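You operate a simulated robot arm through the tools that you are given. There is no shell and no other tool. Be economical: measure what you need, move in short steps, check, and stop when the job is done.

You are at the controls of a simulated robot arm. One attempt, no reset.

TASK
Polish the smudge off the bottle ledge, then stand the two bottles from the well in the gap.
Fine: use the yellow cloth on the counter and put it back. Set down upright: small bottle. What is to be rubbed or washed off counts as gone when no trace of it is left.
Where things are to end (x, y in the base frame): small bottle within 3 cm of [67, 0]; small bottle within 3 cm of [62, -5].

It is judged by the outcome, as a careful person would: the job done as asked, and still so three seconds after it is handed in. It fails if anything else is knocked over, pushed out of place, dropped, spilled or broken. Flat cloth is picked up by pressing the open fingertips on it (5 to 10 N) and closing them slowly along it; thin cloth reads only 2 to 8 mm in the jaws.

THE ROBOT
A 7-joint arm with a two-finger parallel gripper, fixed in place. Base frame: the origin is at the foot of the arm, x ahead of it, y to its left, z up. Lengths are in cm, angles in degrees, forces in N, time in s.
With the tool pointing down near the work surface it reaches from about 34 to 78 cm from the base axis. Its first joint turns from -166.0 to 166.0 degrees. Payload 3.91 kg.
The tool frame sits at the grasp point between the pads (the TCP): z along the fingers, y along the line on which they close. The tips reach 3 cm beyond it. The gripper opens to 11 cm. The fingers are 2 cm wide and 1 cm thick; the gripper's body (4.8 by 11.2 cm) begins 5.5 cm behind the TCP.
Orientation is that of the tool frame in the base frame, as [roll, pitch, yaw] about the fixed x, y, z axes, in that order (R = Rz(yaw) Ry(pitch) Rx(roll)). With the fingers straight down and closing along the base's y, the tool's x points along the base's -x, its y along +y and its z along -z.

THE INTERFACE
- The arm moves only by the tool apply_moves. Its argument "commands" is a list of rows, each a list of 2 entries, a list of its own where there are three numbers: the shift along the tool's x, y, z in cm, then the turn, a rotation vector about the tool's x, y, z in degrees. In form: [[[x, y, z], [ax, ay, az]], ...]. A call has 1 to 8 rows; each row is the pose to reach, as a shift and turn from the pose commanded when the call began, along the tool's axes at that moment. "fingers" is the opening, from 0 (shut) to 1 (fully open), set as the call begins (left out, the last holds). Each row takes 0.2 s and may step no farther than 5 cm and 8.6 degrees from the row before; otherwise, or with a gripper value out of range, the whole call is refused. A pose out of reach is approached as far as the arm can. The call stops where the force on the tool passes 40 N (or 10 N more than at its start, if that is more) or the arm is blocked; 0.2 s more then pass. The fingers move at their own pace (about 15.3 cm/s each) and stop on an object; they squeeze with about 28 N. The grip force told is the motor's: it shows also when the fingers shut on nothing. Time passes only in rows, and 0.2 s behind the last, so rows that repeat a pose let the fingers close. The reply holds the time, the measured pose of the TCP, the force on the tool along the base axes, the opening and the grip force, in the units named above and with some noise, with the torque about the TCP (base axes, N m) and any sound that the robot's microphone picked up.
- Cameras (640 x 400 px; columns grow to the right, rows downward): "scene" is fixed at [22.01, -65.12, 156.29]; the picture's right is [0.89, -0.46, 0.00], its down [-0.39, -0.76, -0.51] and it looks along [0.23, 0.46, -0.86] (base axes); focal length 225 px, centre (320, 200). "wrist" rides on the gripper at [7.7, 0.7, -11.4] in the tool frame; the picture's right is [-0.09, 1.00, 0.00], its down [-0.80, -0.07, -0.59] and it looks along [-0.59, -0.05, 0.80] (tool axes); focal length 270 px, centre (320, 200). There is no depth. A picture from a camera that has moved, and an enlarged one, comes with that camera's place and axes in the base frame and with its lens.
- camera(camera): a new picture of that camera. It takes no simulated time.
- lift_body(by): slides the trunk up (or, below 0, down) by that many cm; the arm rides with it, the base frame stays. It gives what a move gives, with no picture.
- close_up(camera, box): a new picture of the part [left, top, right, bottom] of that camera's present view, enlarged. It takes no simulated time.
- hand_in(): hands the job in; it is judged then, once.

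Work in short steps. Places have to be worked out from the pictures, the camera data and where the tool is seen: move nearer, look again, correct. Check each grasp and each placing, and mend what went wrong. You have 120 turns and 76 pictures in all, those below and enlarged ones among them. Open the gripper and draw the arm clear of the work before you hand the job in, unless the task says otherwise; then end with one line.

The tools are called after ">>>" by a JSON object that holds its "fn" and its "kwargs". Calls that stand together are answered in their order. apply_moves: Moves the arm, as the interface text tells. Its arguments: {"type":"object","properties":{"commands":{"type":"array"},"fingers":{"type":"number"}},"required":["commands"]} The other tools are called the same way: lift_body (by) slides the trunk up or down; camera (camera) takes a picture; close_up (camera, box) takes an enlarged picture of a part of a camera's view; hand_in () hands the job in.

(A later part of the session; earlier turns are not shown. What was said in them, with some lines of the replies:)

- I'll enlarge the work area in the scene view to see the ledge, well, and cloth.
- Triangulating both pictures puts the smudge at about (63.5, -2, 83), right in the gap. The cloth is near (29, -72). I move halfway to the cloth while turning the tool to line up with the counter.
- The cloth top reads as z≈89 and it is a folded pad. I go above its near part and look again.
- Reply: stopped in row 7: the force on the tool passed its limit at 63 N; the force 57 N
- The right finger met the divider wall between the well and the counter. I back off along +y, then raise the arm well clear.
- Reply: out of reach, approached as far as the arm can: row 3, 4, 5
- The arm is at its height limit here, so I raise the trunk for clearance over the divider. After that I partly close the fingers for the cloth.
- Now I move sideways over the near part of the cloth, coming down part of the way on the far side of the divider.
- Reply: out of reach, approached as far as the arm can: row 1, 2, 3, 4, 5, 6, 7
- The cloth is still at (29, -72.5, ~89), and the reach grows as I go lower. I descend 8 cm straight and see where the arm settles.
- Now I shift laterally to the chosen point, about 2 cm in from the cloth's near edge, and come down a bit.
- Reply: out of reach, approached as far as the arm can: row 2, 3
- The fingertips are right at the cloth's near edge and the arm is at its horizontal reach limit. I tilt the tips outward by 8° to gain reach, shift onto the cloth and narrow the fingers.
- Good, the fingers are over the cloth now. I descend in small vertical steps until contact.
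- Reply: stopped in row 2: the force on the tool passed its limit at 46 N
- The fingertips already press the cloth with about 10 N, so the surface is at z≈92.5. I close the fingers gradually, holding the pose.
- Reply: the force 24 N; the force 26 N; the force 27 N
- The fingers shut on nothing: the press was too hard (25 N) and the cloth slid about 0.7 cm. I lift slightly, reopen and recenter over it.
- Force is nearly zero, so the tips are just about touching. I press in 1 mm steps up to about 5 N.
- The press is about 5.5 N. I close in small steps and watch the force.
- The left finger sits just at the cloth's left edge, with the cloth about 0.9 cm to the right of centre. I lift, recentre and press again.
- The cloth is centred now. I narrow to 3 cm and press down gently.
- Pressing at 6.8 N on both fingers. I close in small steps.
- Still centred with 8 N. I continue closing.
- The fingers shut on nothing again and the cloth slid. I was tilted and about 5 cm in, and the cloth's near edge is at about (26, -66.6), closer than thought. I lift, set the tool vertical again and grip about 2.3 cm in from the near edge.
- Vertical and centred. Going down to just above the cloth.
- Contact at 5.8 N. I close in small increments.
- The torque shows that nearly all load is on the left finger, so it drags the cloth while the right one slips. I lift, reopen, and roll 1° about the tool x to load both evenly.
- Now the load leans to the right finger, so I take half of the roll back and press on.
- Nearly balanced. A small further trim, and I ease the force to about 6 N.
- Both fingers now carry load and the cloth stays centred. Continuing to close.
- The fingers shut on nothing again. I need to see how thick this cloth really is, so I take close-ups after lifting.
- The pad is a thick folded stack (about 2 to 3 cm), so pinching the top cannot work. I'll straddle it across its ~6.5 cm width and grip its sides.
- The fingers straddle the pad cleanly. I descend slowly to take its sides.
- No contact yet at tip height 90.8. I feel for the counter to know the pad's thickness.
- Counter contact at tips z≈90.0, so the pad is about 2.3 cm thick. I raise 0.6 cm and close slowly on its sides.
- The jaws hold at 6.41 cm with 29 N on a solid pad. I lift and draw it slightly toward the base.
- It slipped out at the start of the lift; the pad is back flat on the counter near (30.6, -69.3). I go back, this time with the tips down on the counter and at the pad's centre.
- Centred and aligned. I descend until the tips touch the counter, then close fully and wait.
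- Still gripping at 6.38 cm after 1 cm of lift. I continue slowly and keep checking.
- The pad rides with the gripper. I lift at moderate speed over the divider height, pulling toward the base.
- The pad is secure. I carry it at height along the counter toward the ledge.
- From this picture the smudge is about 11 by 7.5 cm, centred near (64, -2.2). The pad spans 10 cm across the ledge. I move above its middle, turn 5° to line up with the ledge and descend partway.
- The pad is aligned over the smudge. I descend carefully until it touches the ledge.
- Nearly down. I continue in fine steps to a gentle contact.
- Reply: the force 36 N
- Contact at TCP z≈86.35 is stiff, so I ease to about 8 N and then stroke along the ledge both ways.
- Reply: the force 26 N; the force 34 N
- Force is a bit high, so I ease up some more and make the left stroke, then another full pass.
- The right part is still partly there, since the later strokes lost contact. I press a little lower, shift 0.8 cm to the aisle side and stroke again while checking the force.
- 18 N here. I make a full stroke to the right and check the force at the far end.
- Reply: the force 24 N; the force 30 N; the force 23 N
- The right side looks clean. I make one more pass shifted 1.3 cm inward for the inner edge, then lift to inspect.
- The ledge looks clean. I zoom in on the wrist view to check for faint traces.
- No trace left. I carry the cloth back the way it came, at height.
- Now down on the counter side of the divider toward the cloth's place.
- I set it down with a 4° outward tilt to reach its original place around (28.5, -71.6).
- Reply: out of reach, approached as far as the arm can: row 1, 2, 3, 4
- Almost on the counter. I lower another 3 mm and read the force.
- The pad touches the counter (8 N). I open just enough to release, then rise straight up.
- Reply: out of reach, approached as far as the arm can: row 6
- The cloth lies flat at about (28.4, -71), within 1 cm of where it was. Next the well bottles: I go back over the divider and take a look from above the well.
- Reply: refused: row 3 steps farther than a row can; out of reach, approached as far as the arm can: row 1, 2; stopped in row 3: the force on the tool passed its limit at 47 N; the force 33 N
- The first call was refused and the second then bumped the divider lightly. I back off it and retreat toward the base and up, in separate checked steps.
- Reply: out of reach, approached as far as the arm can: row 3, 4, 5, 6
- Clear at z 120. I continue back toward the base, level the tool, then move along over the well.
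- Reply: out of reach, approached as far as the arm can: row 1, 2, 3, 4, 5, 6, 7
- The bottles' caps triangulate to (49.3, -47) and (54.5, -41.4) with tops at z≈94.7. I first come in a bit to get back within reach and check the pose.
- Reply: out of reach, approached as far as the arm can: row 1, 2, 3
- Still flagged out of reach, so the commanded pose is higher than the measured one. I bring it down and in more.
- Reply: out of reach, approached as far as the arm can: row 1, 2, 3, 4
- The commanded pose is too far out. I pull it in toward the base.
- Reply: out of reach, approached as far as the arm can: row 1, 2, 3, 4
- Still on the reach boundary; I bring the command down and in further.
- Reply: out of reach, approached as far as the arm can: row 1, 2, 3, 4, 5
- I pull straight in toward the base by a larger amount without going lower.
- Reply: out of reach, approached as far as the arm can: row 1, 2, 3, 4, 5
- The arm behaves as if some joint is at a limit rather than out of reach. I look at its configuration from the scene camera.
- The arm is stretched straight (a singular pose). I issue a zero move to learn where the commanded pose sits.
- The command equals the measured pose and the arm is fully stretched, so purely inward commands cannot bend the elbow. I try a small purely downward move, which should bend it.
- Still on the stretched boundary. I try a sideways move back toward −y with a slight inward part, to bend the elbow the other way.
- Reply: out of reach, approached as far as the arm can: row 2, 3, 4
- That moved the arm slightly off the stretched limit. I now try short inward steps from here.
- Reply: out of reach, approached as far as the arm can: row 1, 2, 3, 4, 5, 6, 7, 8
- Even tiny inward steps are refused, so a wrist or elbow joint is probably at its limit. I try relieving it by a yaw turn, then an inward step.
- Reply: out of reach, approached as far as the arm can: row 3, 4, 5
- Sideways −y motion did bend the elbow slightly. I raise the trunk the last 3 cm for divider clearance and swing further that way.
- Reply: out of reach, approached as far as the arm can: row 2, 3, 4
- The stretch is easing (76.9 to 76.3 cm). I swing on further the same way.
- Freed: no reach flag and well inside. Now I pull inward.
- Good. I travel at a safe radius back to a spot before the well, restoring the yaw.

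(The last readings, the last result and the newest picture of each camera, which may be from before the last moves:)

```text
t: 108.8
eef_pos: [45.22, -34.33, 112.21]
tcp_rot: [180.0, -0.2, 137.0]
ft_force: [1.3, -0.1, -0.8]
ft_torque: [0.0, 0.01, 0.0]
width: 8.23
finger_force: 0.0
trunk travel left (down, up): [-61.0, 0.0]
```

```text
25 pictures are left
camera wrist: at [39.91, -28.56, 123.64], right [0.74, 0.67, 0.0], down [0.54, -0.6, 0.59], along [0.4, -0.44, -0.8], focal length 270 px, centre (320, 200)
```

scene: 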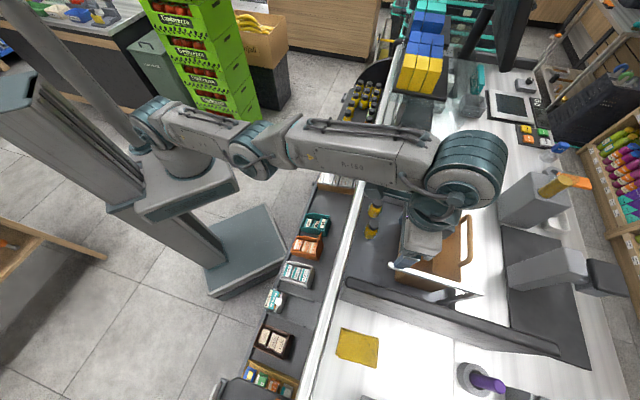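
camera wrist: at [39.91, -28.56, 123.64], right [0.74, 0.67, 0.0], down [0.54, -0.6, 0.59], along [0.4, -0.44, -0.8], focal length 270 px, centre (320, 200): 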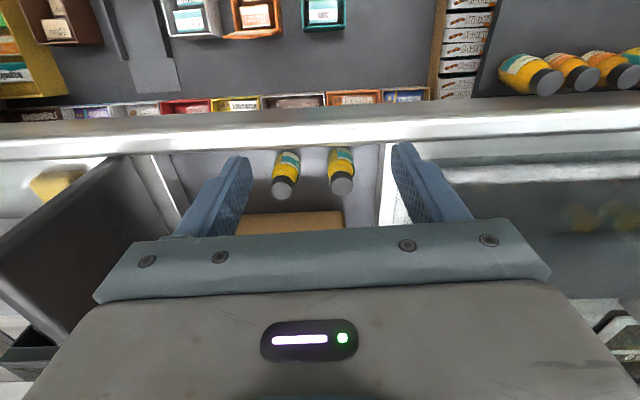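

Bottle 2's cap reads (54.7, -41), bottle 1's (49.6, -46.7). I move over bottle 2.

>>> {"fn": "apply_moves", "kwargs": {"commands": [[[-2.9, 0.4, 1.5], [0, 0, 0]], [[-5.8, 0.8, 3], [0, 0, 0]], [[-8.6, 1.1, 5], [0, 0, 0]], [[-11.5, 1.44, 7], [0, 0, 0]], [[-11.5, 1.44, 7.5], [0, 0, 0]]], "fingers": 0.64}}

>>> {"fn": "camera", "kwargs": {"camera": "wrist"}}

```text
t: 110.0
eef_pos: [54.45, -40.92, 104.75]
tcp_rot: [-179.9, 0.0, 137.0]
ft_force: [0.0, 0.0, 0.0]
ft_torque: [-0.04, 0.04, -0.01]
width: 7.04
finger_force: 0.1
trunk travel left (down, up): [-61.0, 0.0]
```

```text
24 pictures are left
camera wrist: at [49.22, -35.06, 116.18], right [0.74, 0.67, 0.0], down [0.54, -0.6, 0.59], along [0.4, -0.44, -0.8], focal length 270 px, centre (320, 200)
```

wrist: 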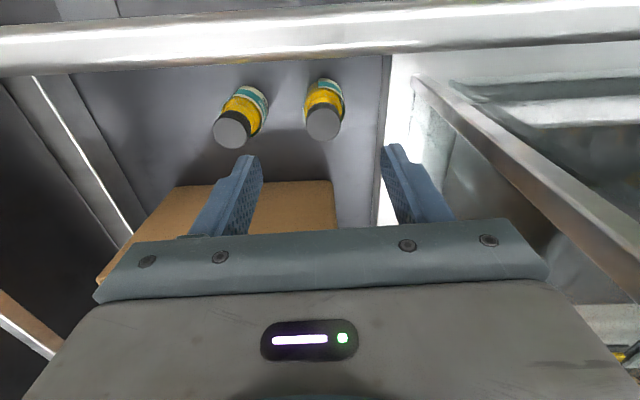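

Bottle 2 stands at (55.0, -40.8) and nothing is in the way. I centre and descend around it.

>>> {"fn": "apply_moves", "kwargs": {"commands": [[[-0.3, 0.45, 2], [0, 0, 0]], [[-0.3, 0.45, 4.5], [0, 0, 0]], [[-0.3, 0.45, 7], [0, 0, 0]], [[-0.3, 0.45, 9.5], [0, 0, 0]], [[-0.3, 0.45, 11], [0, 0, 0]]]}}

>>> {"fn": "camera", "kwargs": {"camera": "wrist"}}

```text
t: 111.2
eef_pos: [55.05, -40.83, 93.56]
tcp_rot: [-179.9, 0.0, 137.0]
ft_force: [0.3, -0.5, 0.3]
ft_torque: [0.04, -0.03, 0.02]
width: 7.03
finger_force: 0.1
trunk travel left (down, up): [-61.0, 0.0]
```

```text
23 pictures are left
camera wrist: at [49.8, -35.02, 104.95], right [0.74, 0.67, 0.0], down [0.54, -0.6, 0.59], along [0.4, -0.44, -0.8], focal length 270 px, centre (320, 200)
```

wrist: 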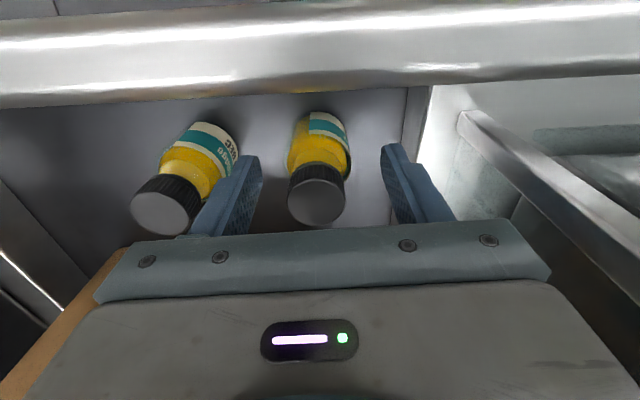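

Centred. I descend another 2.8 cm and close on the bottle's body.

>>> {"fn": "apply_moves", "kwargs": {"commands": [[[0, -0.1, 1.5], [0, 0, 0]], [[0, -0.1, 2.8], [0, 0, 0]], [[0, -0.1, 2.8], [0, 0, 0]]]}}

>>> {"fn": "apply_moves", "kwargs": {"commands": [[[0, 0, 0], [0, 0, 0]], [[0, 0, 0], [0, 0, 0]], [[0, 0, 0], [0, 0, 0]]], "fingers": 0.3}}

```text
t: 112.0
eef_pos: [54.94, -40.9, 90.81]
tcp_rot: [-179.8, -0.1, 137.1]
ft_force: [-0.6, -0.5, -0.8]
ft_torque: [0.02, 0.0, -0.02]
width: 7.05
finger_force: 0.0
trunk travel left (down, up): [-61.0, 0.0]
```

```text
t: 112.8
eef_pos: [54.9, -40.85, 90.78]
tcp_rot: [-179.9, -0.2, 137.0]
ft_force: [0.0, 0.7, 0.2]
ft_torque: [-0.03, -0.01, 0.0]
width: 4.11
finger_force: 27.8
trunk travel left (down, up): [-61.0, 0.0]
```

Gripped at 4.11 cm. I lift straight up to clear the rail.

>>> {"fn": "apply_moves", "kwargs": {"commands": [[[0, 0, -1.5], [0, 0, 0]], [[0, 0, -4], [0, 0, 0]], [[0, 0, -7], [0, 0, 0]], [[0, 0, -10], [0, 0, 0]], [[0, 0, -13], [0, 0, 0]], [[1, 0, -16], [0, 0, 0]], [[2, 0, -18], [0, 0, 0]]]}}

>>> {"fn": "camera", "kwargs": {"camera": "wrist"}}

```text
t: 114.4
eef_pos: [53.46, -39.46, 108.72]
tcp_rot: [-179.9, -0.1, 137.2]
ft_force: [0.6, -0.1, -0.9]
ft_torque: [0.02, 0.01, -0.01]
width: 4.1
finger_force: 28.1
trunk travel left (down, up): [-61.0, 0.0]
```

```text
22 pictures are left
camera wrist: at [48.22, -33.68, 120.19], right [0.74, 0.67, 0.0], down [0.54, -0.6, 0.59], along [0.4, -0.44, -0.81], focal length 270 px, centre (320, 200)
```

wrist: 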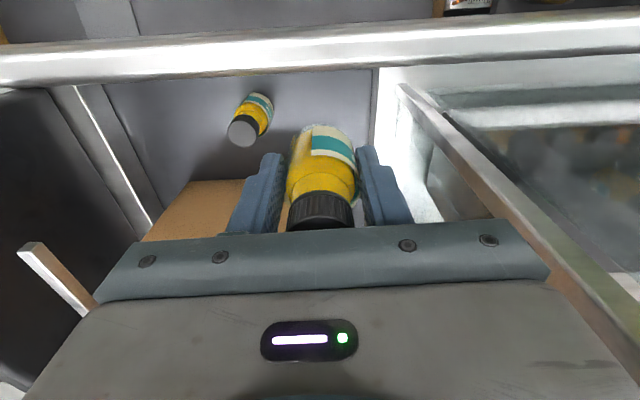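

The bottle is held upright. I carry it inward and along toward the ledge, turning the tool so that it will close across the ledge.

>>> {"fn": "apply_moves", "kwargs": {"commands": [[[2.15, 1.66, -0.5], [0, 0, -8]], [[4.3, 3.3, -1], [0, 0, -16]], [[6.45, 5, -1.5], [0, 0, -24]], [[8.6, 6.6, -2], [0, 0, -32]], [[10.7, 8.3, -2.5], [0, 0, -40]], [[12.9, 10, -3], [0, 0, -48]], [[15, 11.6, -3.5], [0, 0, -56]], [[17.2, 13.3, -4], [0, 0, -64]]]}}

```text
t: 116.2
eef_pos: [49.84, -18.04, 112.62]
tcp_rot: [-180.0, -0.1, -158.8]
ft_force: [-0.6, 0.3, -0.8]
ft_torque: [0.02, 0.03, 0.0]
width: 4.09
finger_force: 27.9
trunk travel left (down, up): [-61.0, 0.0]
```

I continue to above (67, 0) with the final yaw of 225°.

>>> {"fn": "apply_moves", "kwargs": {"commands": [[[-3.73, 1.77, 0], [0, 0, -6]], [[-7.46, 3.54, 0], [0, 0, -12]], [[-11.2, 5.3, 0], [0, 0, -18]], [[-14.9, 7.1, 1], [0, 0, -24]], [[-18.6, 8.85, 3], [0, 0, -24]], [[-22.4, 10.6, 5], [0, 0, -24]], [[-22.4, 10.6, 6], [0, 0, -24]]]}}

>>> {"fn": "camera", "kwargs": {"camera": "wrist"}}

>>> {"fn": "close_up", "kwargs": {"camera": "scene", "box": [290, 60, 450, 160]}}

```text
t: 117.8
eef_pos: [67.09, -0.26, 106.5]
tcp_rot: [179.9, -0.1, -134.9]
ft_force: [0.3, 0.2, -0.6]
ft_torque: [0.04, 0.04, -0.02]
width: 4.12
finger_force: 27.8
trunk travel left (down, up): [-61.0, 0.0]
```

```text
21 pictures are left
camera wrist: at [61.06, -5.21, 117.94], right [-0.64, 0.77, 0.0], down [0.62, 0.52, 0.59], along [0.45, 0.38, -0.81], focal length 270 px, centre (320, 200)
```

wrist: 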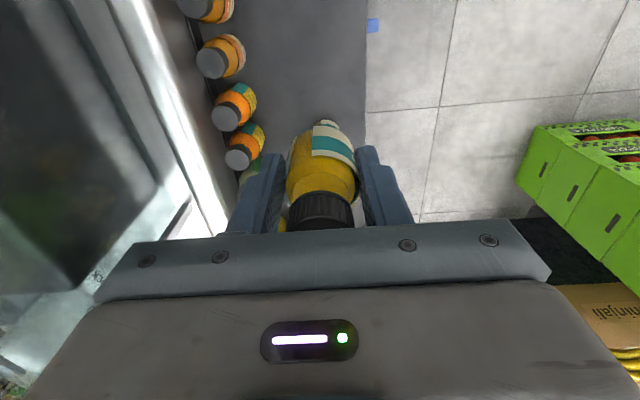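

```text
4.00 times, centred on (370, 110) of scene
camera zoom: at [22.01, -65.12, 156.29], right [0.89, -0.46, 0.0], down [-0.39, -0.76, -0.51], along [0.23, 0.46, -0.86], focal length 899 px, centre (120, 560)
```

zoom: 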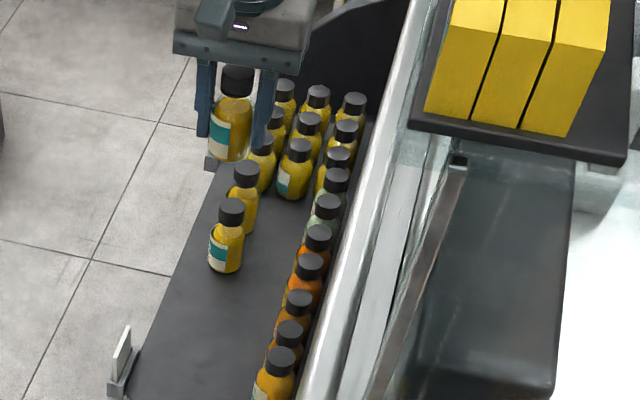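

The slot lies well on the ledge, with 5 cm to the aisle edge and the rows clear. I descend to just above it.

>>> {"fn": "apply_moves", "kwargs": {"commands": [[[0.1, 0.1, 3], [0, 0, 0]], [[0.1, 0.1, 6], [0, 0, 0]], [[0.1, 0.1, 9], [0, 0, 0]], [[0.1, 0.1, 12], [0, 0, 0]], [[0.1, 0.1, 14.5], [0, 0, 0]], [[0.1, 0.1, 14.5], [0, 0, 0]]]}}

>>> {"fn": "close_up", "kwargs": {"camera": "scene", "box": [300, 80, 428, 160]}}

```text
t: 119.2
eef_pos: [67.13, 0.09, 92.15]
tcp_rot: [179.9, -0.1, -134.9]
ft_force: [0.2, -0.3, -0.7]
ft_torque: [0.0, -0.02, 0.0]
width: 4.08
finger_force: 27.8
trunk travel left (down, up): [-61.0, 0.0]
```

```text
5.00 times, centred on (364, 120) of scene
camera zoom: at [22.01, -65.12, 156.29], right [0.89, -0.46, 0.0], down [-0.39, -0.76, -0.51], along [0.23, 0.46, -0.86], focal length 1124 px, centre (100, 600)
```

zoom: 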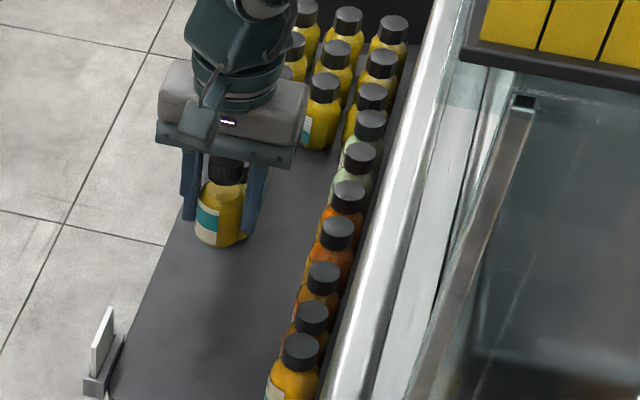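

Close to the surface. I lower in 2–4 mm steps to contact.

>>> {"fn": "apply_moves", "kwargs": {"commands": [[[0, 0, 0.4], [0, 0, 0]], [[0, 0, 0.8], [0, 0, 0]], [[0, 0, 1.2], [0, 0, 0]], [[0, 0, 1.6], [0, 0, 0]], [[0, 0, 1.6], [0, 0, 0]]]}}

>>> {"fn": "apply_moves", "kwargs": {"commands": [[[0, 0, 0.25], [0, 0, 0]], [[0, 0, 0.5], [0, 0, 0]], [[0, 0, 0.5], [0, 0, 0]]]}}

```text
t: 120.4
eef_pos: [67.06, -0.09, 90.44]
tcp_rot: [180.0, -0.1, -135.0]
ft_force: [0.2, 0.0, -0.3]
ft_torque: [0.03, -0.02, -0.01]
width: 4.09
finger_force: 28.0
trunk travel left (down, up): [-61.0, 0.0]
```

```text
t: 121.2
eef_pos: [66.9, -0.24, 90.05]
tcp_rot: [180.0, -0.1, -135.0]
ft_force: [0.4, -0.6, -1.3]
ft_torque: [0.02, -0.02, 0.01]
width: 4.08
finger_force: 27.8
trunk travel left (down, up): [-61.0, 0.0]
```

>>> {"fn": "apply_moves", "kwargs": {"commands": [[[0, 0, 0.2], [0, 0, 0]], [[0, 0, 0.4], [0, 0, 0]], [[0, 0, 0.4], [0, 0, 0]]]}}

>>> {"fn": "apply_moves", "kwargs": {"commands": [[[0, 0, 0.15], [0, 0, 0]], [[0, 0, 0.3], [0, 0, 0]], [[0, 0, 0.3], [0, 0, 0]]]}}

```text
t: 122.0
eef_pos: [67.09, -0.12, 89.67]
tcp_rot: [179.9, -0.1, -135.0]
ft_force: [-0.4, 0.3, -1.7]
ft_torque: [0.01, -0.01, -0.01]
width: 4.1
finger_force: 28.5
trunk travel left (down, up): [-61.0, 0.0]
```

```text
t: 122.8
eef_pos: [66.99, -0.07, 89.58]
tcp_rot: [179.8, -0.2, -135.0]
ft_force: [-0.7, 0.4, -0.1]
ft_torque: [0.0, 0.01, -0.01]
width: 4.11
finger_force: 28.0
trunk travel left (down, up): [-61.0, 0.0]
```

>>> {"fn": "apply_moves", "kwargs": {"commands": [[[0, 0, 0.15], [0, 0, 0]], [[0, 0, 0.25], [0, 0, 0]], [[0, 0, 0.25], [0, 0, 0]]]}}

>>> {"fn": "close_up", "kwargs": {"camera": "scene", "box": [320, 100, 384, 140]}}

```text
t: 123.6
eef_pos: [66.97, -0.01, 89.11]
tcp_rot: [179.9, -0.1, -134.9]
ft_force: [-0.4, -0.6, -1.3]
ft_torque: [0.02, 0.01, -0.01]
width: 4.09
finger_force: 27.6
trunk travel left (down, up): [-61.0, 0.0]
```

```text
10.00 times, centred on (352, 120) of scene
camera zoom: at [22.01, -65.12, 156.29], right [0.89, -0.46, 0.0], down [-0.39, -0.76, -0.51], along [0.23, 0.46, -0.86], focal length 2248 px, centre (0, 1000)
```

zoom: 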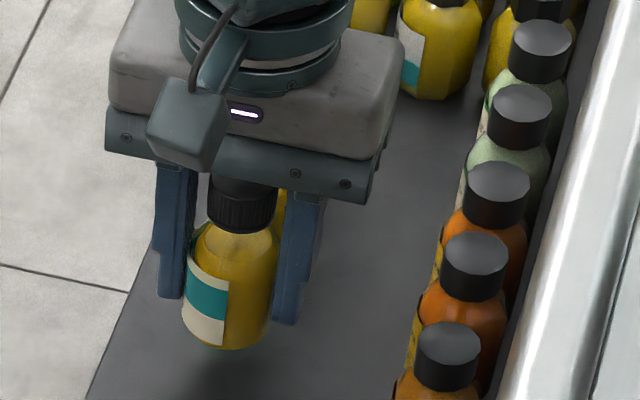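

The bottle still hovers slightly; the ledge should be within about 1 cm. I continue in small steps.

>>> {"fn": "apply_moves", "kwargs": {"commands": [[[0, 0, 0.15], [0, 0, 0]], [[0, 0, 0.3], [0, 0, 0]], [[0, 0, 0.45], [0, 0, 0]], [[0, 0, 0.45], [0, 0, 0]]]}}

>>> {"fn": "apply_moves", "kwargs": {"commands": [[[0, 0, 0.15], [0, 0, 0]], [[0, 0, 0.3], [0, 0, 0]], [[0, 0, 0.3], [0, 0, 0]]]}}

```text
t: 124.6
eef_pos: [66.93, -0.14, 88.72]
tcp_rot: [180.0, -0.1, -134.9]
ft_force: [-0.6, -0.2, -0.9]
ft_torque: [0.01, 0.03, 0.04]
width: 4.09
finger_force: 28.1
trunk travel left (down, up): [-61.0, 0.0]
```

```text
t: 125.4
eef_pos: [66.95, -0.27, 88.57]
tcp_rot: [-180.0, -0.2, -135.0]
ft_force: [-0.2, 0.3, -0.9]
ft_torque: [0.0, 0.02, 0.02]
width: 4.1
finger_force: 28.4
trunk travel left (down, up): [-61.0, 0.0]
```

>>> {"fn": "apply_moves", "kwargs": {"commands": [[[0, 0, 0.15], [0, 0, 0]], [[0, 0, 0.3], [0, 0, 0]], [[0, 0, 0.4], [0, 0, 0]], [[0, 0, 0.4], [0, 0, 0]]]}}

>>> {"fn": "apply_moves", "kwargs": {"commands": [[[0, 0, 0.15], [0, 0, 0]], [[0, 0, 0.3], [0, 0, 0]], [[0, 0, 0.3], [0, 0, 0]]]}}

```text
t: 126.4
eef_pos: [66.82, -0.27, 88.05]
tcp_rot: [179.9, -0.1, -135.0]
ft_force: [0.6, 0.6, -0.9]
ft_torque: [-0.02, 0.01, -0.02]
width: 4.11
finger_force: 27.8
trunk travel left (down, up): [-61.0, 0.0]
```

```text
t: 127.2
eef_pos: [67.1, -0.1, 87.8]
tcp_rot: [180.0, 0.0, -134.9]
ft_force: [0.3, -0.1, -1.3]
ft_torque: [0.01, 0.03, 0.0]
width: 4.09
finger_force: 28.1
trunk travel left (down, up): [-61.0, 0.0]
```

No contact yet; the picture suggests the bottle's base is only a little below the fingertips, so contact should come near TCP z≈86.5. I continue.

>>> {"fn": "apply_moves", "kwargs": {"commands": [[[0, 0, 0.2], [0, 0, 0]], [[0, 0, 0.4], [0, 0, 0]], [[0, 0, 0.6], [0, 0, 0]], [[0, 0, 0.6], [0, 0, 0]]]}}

>>> {"fn": "apply_moves", "kwargs": {"commands": [[[0, 0, 0.15], [0, 0, 0]], [[0, 0, 0.3], [0, 0, 0]], [[0, 0, 0.3], [0, 0, 0]]]}}

>>> {"fn": "close_up", "kwargs": {"camera": "scene", "box": [320, 100, 384, 140]}}

```text
t: 128.2
eef_pos: [67.1, -0.22, 87.43]
tcp_rot: [-179.7, 0.3, -135.0]
ft_force: [3.6, -2.0, 19.6]
ft_torque: [-0.23, -0.14, 0.05]
width: 4.09
finger_force: 28.2
trunk travel left (down, up): [-61.0, 0.0]
```

```text
t: 129.0
eef_pos: [66.95, -0.18, 86.91]
tcp_rot: [180.0, 0.1, -134.9]
ft_force: [7.4, 0.3, 21.1]
ft_torque: [-0.07, -0.36, 0.03]
width: 4.09
finger_force: 27.2
trunk travel left (down, up): [-61.0, 0.0]
```

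```text
10.00 times, centred on (352, 120) of scene
camera zoom: at [22.01, -65.12, 156.29], right [0.89, -0.46, 0.0], down [-0.39, -0.76, -0.51], along [0.23, 0.46, -0.86], focal length 2248 px, centre (0, 1000)
```

zoom: 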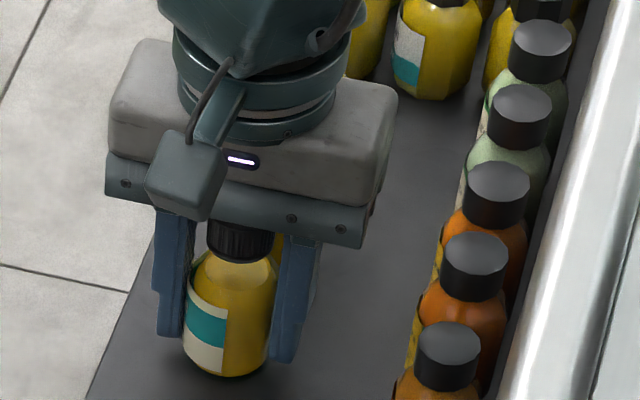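

The bottle stands on the ledge (contact at TCP z≈87.5). I ease the press a little, then open.

>>> {"fn": "apply_moves", "kwargs": {"commands": [[[0, 0, -0.2], [0, 0, 0]], [[0, 0, -0.2], [0, 0, 0]]]}}

>>> {"fn": "apply_moves", "kwargs": {"commands": [[[0, 0, 0], [0, 0, 0]], [[0, 0, 0], [0, 0, 0]]], "fingers": 0.6}}

>>> {"fn": "apply_moves", "kwargs": {"commands": [[[0, 0, -2], [0, 0, 0]], [[0, 0, -5], [0, 0, 0]], [[0, 0, -9], [0, 0, 0]], [[0, 0, -13], [0, 0, 0]], [[0, 0, -17], [0, 0, 0]], [[0, 0, -21], [0, 0, 0]], [[2, 0, -23], [0, 0, 0]]]}}

>>> {"fn": "camera", "kwargs": {"camera": "wrist"}}

>>> {"fn": "close_up", "kwargs": {"camera": "scene", "box": [300, 80, 428, 160]}}

```text
t: 129.6
eef_pos: [66.8, -0.26, 86.94]
tcp_rot: [179.7, -0.1, -135.0]
ft_force: [2.4, 0.6, 6.9]
ft_torque: [0.02, -0.18, -0.01]
width: 4.1
finger_force: 28.0
trunk travel left (down, up): [-61.0, 0.0]
```

```text
t: 130.2
eef_pos: [66.8, -0.2, 87.05]
tcp_rot: [180.0, 0.0, -135.0]
ft_force: [0.7, -0.2, 0.8]
ft_torque: [0.02, 0.01, 0.02]
width: 6.58
finger_force: 0.1
trunk travel left (down, up): [-61.0, 0.0]
```

```text
t: 131.8
eef_pos: [65.49, -1.69, 109.87]
tcp_rot: [180.0, 0.0, -135.0]
ft_force: [0.7, 0.1, 0.4]
ft_torque: [-0.02, 0.01, 0.0]
width: 6.59
finger_force: 0.0
trunk travel left (down, up): [-61.0, 0.0]
```

```text
16 pictures are left
camera wrist: at [59.4, -6.65, 121.28], right [-0.64, 0.77, 0.0], down [0.62, 0.52, 0.59], along [0.45, 0.38, -0.8], focal length 270 px, centre (320, 200)
```

wrist: 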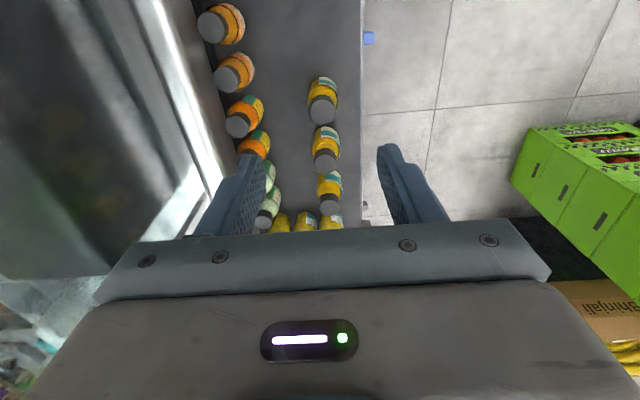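

```text
5.00 times, centred on (364, 120) of scene
camera zoom: at [22.01, -65.12, 156.29], right [0.89, -0.46, 0.0], down [-0.39, -0.76, -0.51], along [0.23, 0.46, -0.86], focal length 1124 px, centre (100, 600)
```

zoom: 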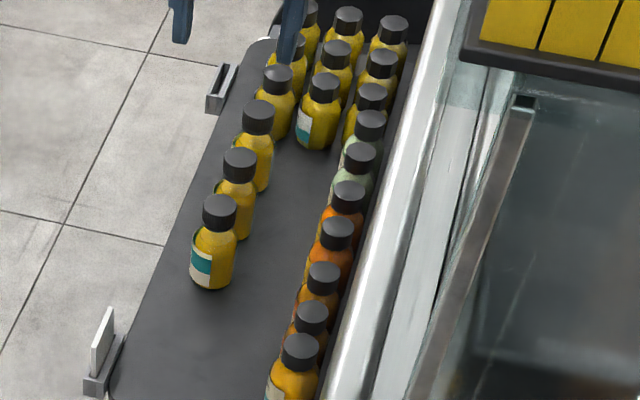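

The first bottle stands upright in line. I go back toward the well, turning the tool back.

>>> {"fn": "apply_moves", "kwargs": {"commands": [[[3.2, 0, -0.5], [0, 0, 8]], [[6.4, 0, -1], [0, 0, 16]], [[9.7, -0.1, -1.5], [0, 0, 24]], [[13, -0.2, -2], [0, 0, 32]], [[16.2, -0.3, -2], [0, 0, 40]], [[19.4, -0.4, -2], [0, 0, 48]], [[22.6, -0.4, -2], [0, 0, 56]]]}}

```text
t: 133.4
eef_pos: [49.69, -18.06, 111.97]
tcp_rot: [-180.0, -0.1, 169.0]
ft_force: [-0.4, 0.5, -0.9]
ft_torque: [0.03, 0.02, 0.0]
width: 6.6
finger_force: 0.0
trunk travel left (down, up): [-61.0, 0.0]
```

>>> {"fn": "apply_moves", "kwargs": {"commands": [[[-0.1, -4, 0], [0, 0, 5.4]], [[-0.3, -8.1, 0], [0, 0, 10.8]], [[-0.5, -12.2, 1], [0, 0, 16.2]], [[-0.7, -16.3, 2], [0, 0, 21.6]], [[-0.8, -20.4, 3], [0, 0, 27]], [[-0.95, -24.3, 4], [0, 0, 32]]], "fingers": 0.64}}

>>> {"fn": "camera", "kwargs": {"camera": "wrist"}}

```text
t: 134.8
eef_pos: [45.83, -41.96, 108.1]
tcp_rot: [180.0, -0.2, 136.9]
ft_force: [-0.6, 0.1, 0.5]
ft_torque: [0.02, -0.03, 0.0]
width: 7.02
finger_force: 0.1
trunk travel left (down, up): [-61.0, 0.0]
```

```text
14 pictures are left
camera wrist: at [40.54, -36.24, 119.57], right [0.74, 0.67, 0.0], down [0.54, -0.6, 0.59], along [0.4, -0.44, -0.81], focal length 270 px, centre (320, 200)
```

wrist: 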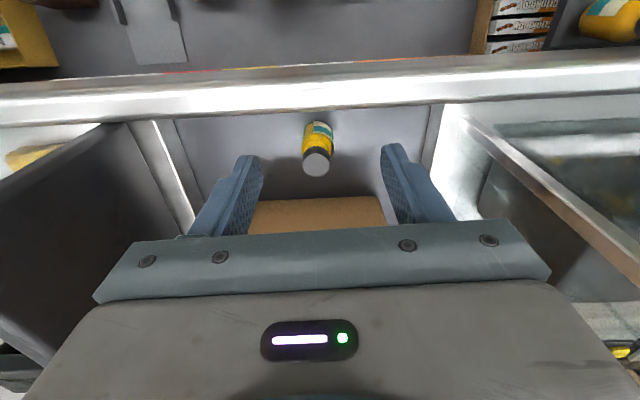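

The remaining bottle is at about (49.3, -46.2). I move over and part-way down.

>>> {"fn": "apply_moves", "kwargs": {"commands": [[[-2.7, -0.4, 1], [0, 0, 0]], [[-5.4, -0.75, 2.5], [0, 0, 0]], [[-5.4, -0.75, 5.5], [0, 0, 0]], [[-5.4, -0.75, 8.5], [0, 0, 0]], [[-5.4, -0.75, 11.5], [0, 0, 0]], [[-5.4, -0.75, 14], [0, 0, 0]], [[-5.4, -0.75, 14], [0, 0, 0]]]}}

>>> {"fn": "camera", "kwargs": {"camera": "wrist"}}

```text
t: 136.4
eef_pos: [49.81, -46.01, 93.96]
tcp_rot: [-179.8, -0.1, 136.9]
ft_force: [-0.1, 0.0, 0.4]
ft_torque: [0.01, 0.01, -0.02]
width: 7.04
finger_force: 0.0
trunk travel left (down, up): [-61.0, 0.0]
```

```text
13 pictures are left
camera wrist: at [44.57, -40.37, 105.63], right [0.74, 0.67, 0.0], down [0.54, -0.6, 0.59], along [0.4, -0.44, -0.8], focal length 270 px, centre (320, 200)
```

wrist: 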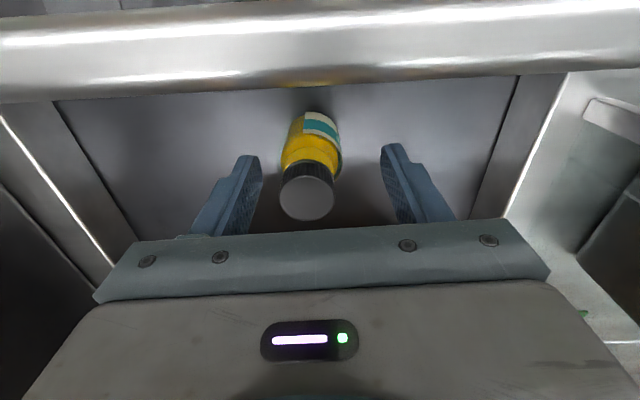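

Slightly left of centre; I shift −0.6 cm, descend 3.2 cm and close.

>>> {"fn": "apply_moves", "kwargs": {"commands": [[[0, -0.6, 0], [0, 0, 0]], [[0, -0.6, 1.6], [0, 0, 0]], [[0, -0.6, 3.2], [0, 0, 0]], [[0, -0.6, 3.2], [0, 0, 0]]]}}

>>> {"fn": "apply_moves", "kwargs": {"commands": [[[0, 0, 0], [0, 0, 0]], [[0, 0, 0], [0, 0, 0]], [[0, 0, 0], [0, 0, 0]]], "fingers": 0.3}}

```text
t: 137.4
eef_pos: [49.11, -46.58, 91.03]
tcp_rot: [-179.9, -0.1, 137.1]
ft_force: [-0.9, 0.3, 0.0]
ft_torque: [-0.01, 0.02, 0.02]
width: 7.06
finger_force: 0.1
trunk travel left (down, up): [-61.0, 0.0]
```

```text
t: 138.2
eef_pos: [49.12, -46.49, 90.87]
tcp_rot: [-179.9, 0.0, 137.0]
ft_force: [-0.8, 0.9, 0.7]
ft_torque: [0.0, 0.03, 0.02]
width: 4.1
finger_force: 27.7
trunk travel left (down, up): [-61.0, 0.0]
```

Gripped (4.10 cm). I lift straight up, then inward.

>>> {"fn": "apply_moves", "kwargs": {"commands": [[[0, 0, -1.5], [0, 0, 0]], [[0, 0, -4], [0, 0, 0]], [[0, 0, -7], [0, 0, 0]], [[0, 0, -10], [0, 0, 0]], [[0, 0, -13], [0, 0, 0]], [[1, 0, -16], [0, 0, 0]], [[2, 0, -18], [0, 0, 0]], [[4, 0, -20], [0, 0, 0]]]}}

```text
t: 140.0
eef_pos: [46.36, -43.55, 110.86]
tcp_rot: [-179.9, 0.0, 137.1]
ft_force: [-0.9, 0.8, -2.4]
ft_torque: [-0.01, 0.02, 0.01]
width: 4.11
finger_force: 28.2
trunk travel left (down, up): [-61.0, 0.0]
```

>>> {"fn": "apply_moves", "kwargs": {"commands": [[[2, 2.5, -0.3], [0, 0, -8]], [[4, 5, -0.6], [0, 0, -16]], [[6.1, 7.4, -0.9], [0, 0, -24]], [[8.1, 9.9, -1.2], [0, 0, -32]], [[10.1, 12.4, -1.5], [0, 0, -40]], [[12.2, 14.9, -1.7], [0, 0, -48]], [[14.2, 17.3, -1.7], [0, 0, -56]], [[16.2, 19.8, -1.7], [0, 0, -64]]]}}

```text
t: 141.8
eef_pos: [48.18, -18.27, 112.59]
tcp_rot: [179.9, 0.0, -158.7]
ft_force: [0.3, -1.1, -0.6]
ft_torque: [-0.01, 0.03, 0.01]
width: 4.1
finger_force: 28.0
trunk travel left (down, up): [-61.0, 0.0]
```

Now out to above (62, -5) at the final yaw.

>>> {"fn": "apply_moves", "kwargs": {"commands": [[[-3.5, 1.5, 0], [0, 0, -6]], [[-7.1, 3, 0], [0, 0, -12]], [[-10.6, 4.4, 0], [0, 0, -18]], [[-14.2, 5.9, 1], [0, 0, -23.7]], [[-17.7, 7.4, 3], [0, 0, -23.7]], [[-17.7, 7.4, 6], [0, 0, -23.7]], [[-17.7, 7.4, 6], [0, 0, -23.7]]]}}

>>> {"fn": "camera", "kwargs": {"camera": "wrist"}}

```text
t: 143.4
eef_pos: [62.13, -5.1, 106.1]
tcp_rot: [179.9, -0.1, -135.2]
ft_force: [-0.3, -0.4, -1.3]
ft_torque: [-0.02, 0.01, -0.03]
width: 4.09
finger_force: 28.1
trunk travel left (down, up): [-61.0, 0.0]
```

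```text
12 pictures are left
camera wrist: at [56.14, -9.98, 117.58], right [-0.64, 0.77, 0.0], down [0.62, 0.51, 0.59], along [0.46, 0.38, -0.8], focal length 270 px, centre (320, 200)
```

wrist: 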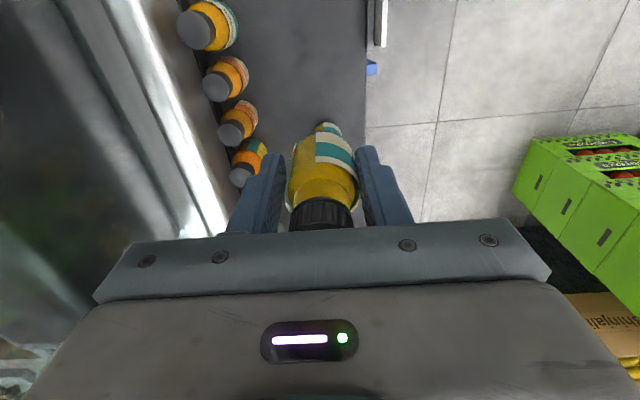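

All aligned. I descend to just above the ledge (contact expected at TCP z≈87.5).

>>> {"fn": "apply_moves", "kwargs": {"commands": [[[0.1, 0, 3], [0, 0, 0]], [[0.1, 0, 6], [0, 0, 0]], [[0.1, 0, 9], [0, 0, 0]], [[0.1, 0, 12], [0, 0, 0]], [[0.1, 0, 15], [0, 0, 0]], [[0.1, 0, 17], [0, 0, 0]], [[0.1, 0, 17.8], [0, 0, 0]], [[0.1, 0, 17.8], [0, 0, 0]]]}}

>>> {"fn": "apply_moves", "kwargs": {"commands": [[[0, 0, 0.2], [0, 0, 0]], [[0, 0, 0.4], [0, 0, 0]], [[0, 0, 0.4], [0, 0, 0]]]}}

>>> {"fn": "apply_moves", "kwargs": {"commands": [[[0, 0, 0.2], [0, 0, 0]], [[0, 0, 0.4], [0, 0, 0]], [[0, 0, 0.4], [0, 0, 0]]]}}

```text
t: 145.2
eef_pos: [61.83, -5.0, 88.66]
tcp_rot: [179.8, -0.1, -135.2]
ft_force: [-0.3, 0.7, -0.8]
ft_torque: [-0.01, 0.01, 0.0]
width: 4.09
finger_force: 27.8
trunk travel left (down, up): [-61.0, 0.0]
```

```text
t: 146.0
eef_pos: [61.65, -5.16, 88.24]
tcp_rot: [180.0, -0.1, -135.2]
ft_force: [0.5, -0.8, -1.6]
ft_torque: [-0.03, -0.01, 0.01]
width: 4.09
finger_force: 27.9
trunk travel left (down, up): [-61.0, 0.0]
```

```text
t: 146.8
eef_pos: [61.7, -5.08, 87.95]
tcp_rot: [179.9, -0.1, -135.4]
ft_force: [0.1, -1.0, -0.4]
ft_torque: [-0.02, 0.01, 0.01]
width: 4.08
finger_force: 28.1
trunk travel left (down, up): [-61.0, 0.0]
```

>>> {"fn": "apply_moves", "kwargs": {"commands": [[[0, 0, 0.15], [0, 0, 0]], [[0, 0, 0.3], [0, 0, 0]], [[0, 0, 0.3], [0, 0, 0]]]}}

```text
t: 147.6
eef_pos: [61.65, -5.09, 87.7]
tcp_rot: [-180.0, -0.1, -135.3]
ft_force: [0.9, -1.1, 3.2]
ft_torque: [-0.07, 0.01, 0.01]
width: 4.06
finger_force: 28.1
trunk travel left (down, up): [-61.0, 0.0]
```

Contact begins (3 N). I settle 0.5 mm more, then open and rise.

>>> {"fn": "apply_moves", "kwargs": {"commands": [[[0, 0, 0.06], [0, 0, 0]], [[0, 0, 0.06], [0, 0, 0]]]}}

>>> {"fn": "apply_moves", "kwargs": {"commands": [[[0, 0, 0], [0, 0, 0]], [[0, 0, 0], [0, 0, 0]]], "fingers": 0.6}}

>>> {"fn": "apply_moves", "kwargs": {"commands": [[[0, 0, -2], [0, 0, 0]], [[0, 0, -5], [0, 0, 0]], [[0, 0, -9], [0, 0, 0]], [[0, 0, -13], [0, 0, 0]], [[0, 0, -17], [0, 0, 0]], [[0, 0, -21], [0, 0, 0]], [[4, 0, -23], [0, 0, 0]], [[8, 0, -24], [0, 0, 0]]]}}

>>> {"fn": "camera", "kwargs": {"camera": "scene"}}

>>> {"fn": "close_up", "kwargs": {"camera": "scene", "box": [300, 80, 428, 160]}}

>>> {"fn": "close_up", "kwargs": {"camera": "wrist", "box": [200, 0, 420, 138]}}

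```text
t: 148.2
eef_pos: [61.51, -5.19, 87.72]
tcp_rot: [-179.9, -0.1, -135.3]
ft_force: [-3.2, 0.1, 19.2]
ft_torque: [0.05, 0.14, 0.02]
width: 4.09
finger_force: 28.3
trunk travel left (down, up): [-61.0, 0.0]
```

```text
t: 148.8
eef_pos: [61.67, -5.05, 87.38]
tcp_rot: [179.9, -0.1, -135.3]
ft_force: [-0.5, -0.8, 0.3]
ft_torque: [-0.01, 0.01, -0.02]
width: 6.56
finger_force: 0.1
trunk travel left (down, up): [-61.0, 0.0]
```

```text
t: 150.6
eef_pos: [55.54, -10.91, 111.53]
tcp_rot: [179.9, -0.1, -135.2]
ft_force: [0.4, -0.1, -0.3]
ft_torque: [0.0, 0.03, 0.04]
width: 6.61
finger_force: 0.1
trunk travel left (down, up): [-61.0, 0.0]
```

```text
11 pictures are left
```

scene: 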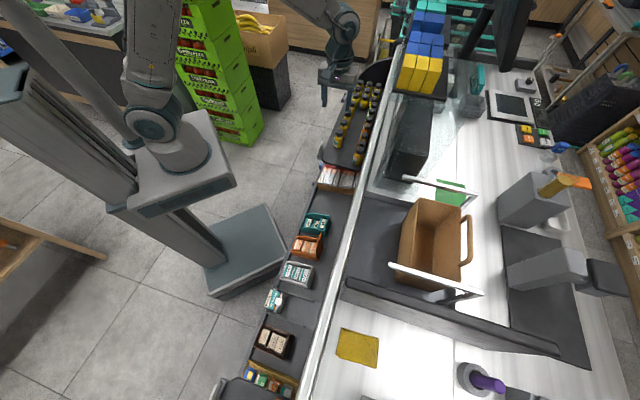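

```text
5.00 times, centred on (364, 120) of scene
camera zoom: at [22.01, -65.12, 156.29], right [0.89, -0.46, 0.0], down [-0.39, -0.76, -0.51], along [0.23, 0.46, -0.86], focal length 1124 px, centre (100, 600)
```

zoom: 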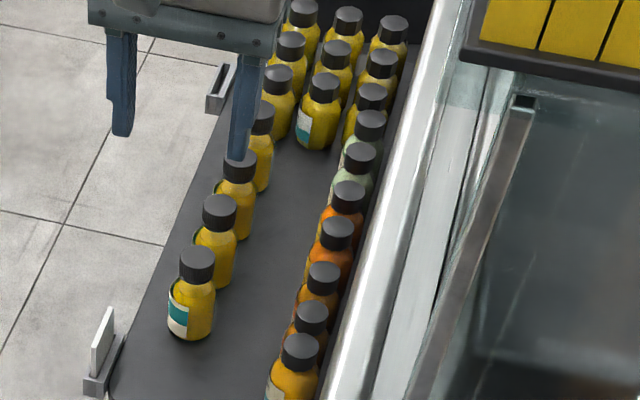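

```text
2.90 times, centred on (310, 69) of wrist
camera zoom: at [49.64, -15.86, 122.93], right [-0.64, 0.77, 0.0], down [0.62, 0.51, 0.59], along [0.46, 0.38, -0.8], focal length 783 px, centre (349, 580)
```

zoom: 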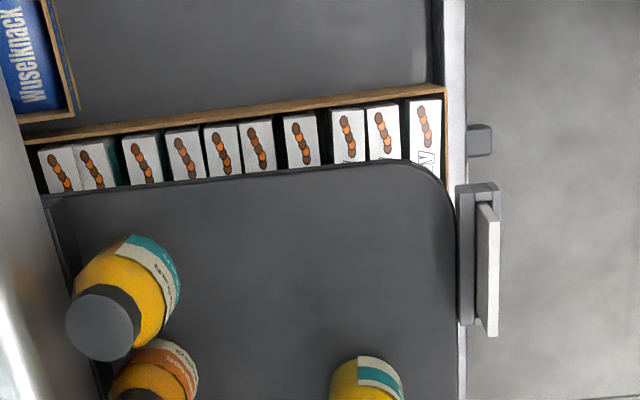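

Both bottles stand upright in the gap, the ledge is clean and the cloth is back. I draw the arm clear toward the base.

>>> {"fn": "apply_moves", "kwargs": {"commands": [[[3, 0, -0.5], [0, 0, 0]], [[6, 1.5, -1], [0, 0, 0]], [[9, 4, -1], [0, 0, 0]], [[11, 7, -1], [0, 0, 0]], [[11, 7, -1], [0, 0, 0]]], "fingers": 1}}

>>> {"fn": "close_up", "kwargs": {"camera": "scene", "box": [300, 70, 460, 170]}}

```text
t: 151.8
eef_pos: [43.22, -13.46, 112.79]
tcp_rot: [179.9, -0.1, -135.4]
ft_force: [0.5, 0.0, 1.2]
ft_torque: [0.0, -0.02, -0.02]
width: 11.0
finger_force: 0.2
trunk travel left (down, up): [-61.0, 0.0]
```

```text
4.00 times, centred on (380, 120) of scene
camera zoom: at [22.01, -65.12, 156.29], right [0.89, -0.46, 0.0], down [-0.39, -0.76, -0.51], along [0.23, 0.46, -0.86], focal length 899 px, centre (80, 520)
```

zoom: 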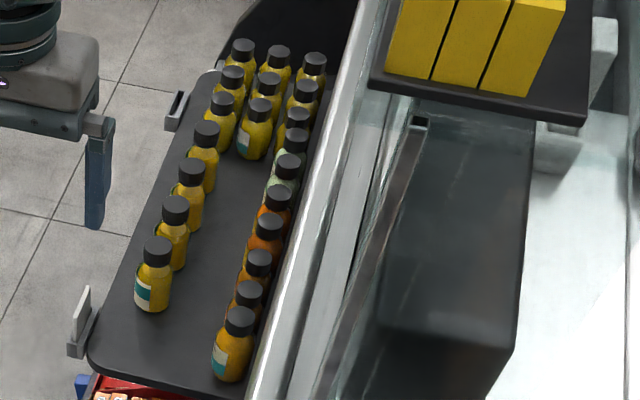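

Everything is in place and the arm is clear, so I hand the job in.

>>> {"fn": "hand_in", "kwargs": {}}

```text
The job is handed in.
```

I polished the smudge off the ledge with no trace visible, laid the yellow cloth back within about 1 cm of where it was, and stood both small bottles upright in the gap at about (66.8, -0.2) and (61.7, -5.1); the gripper touched the divider wall twice on the way, and it looks undisturbed.
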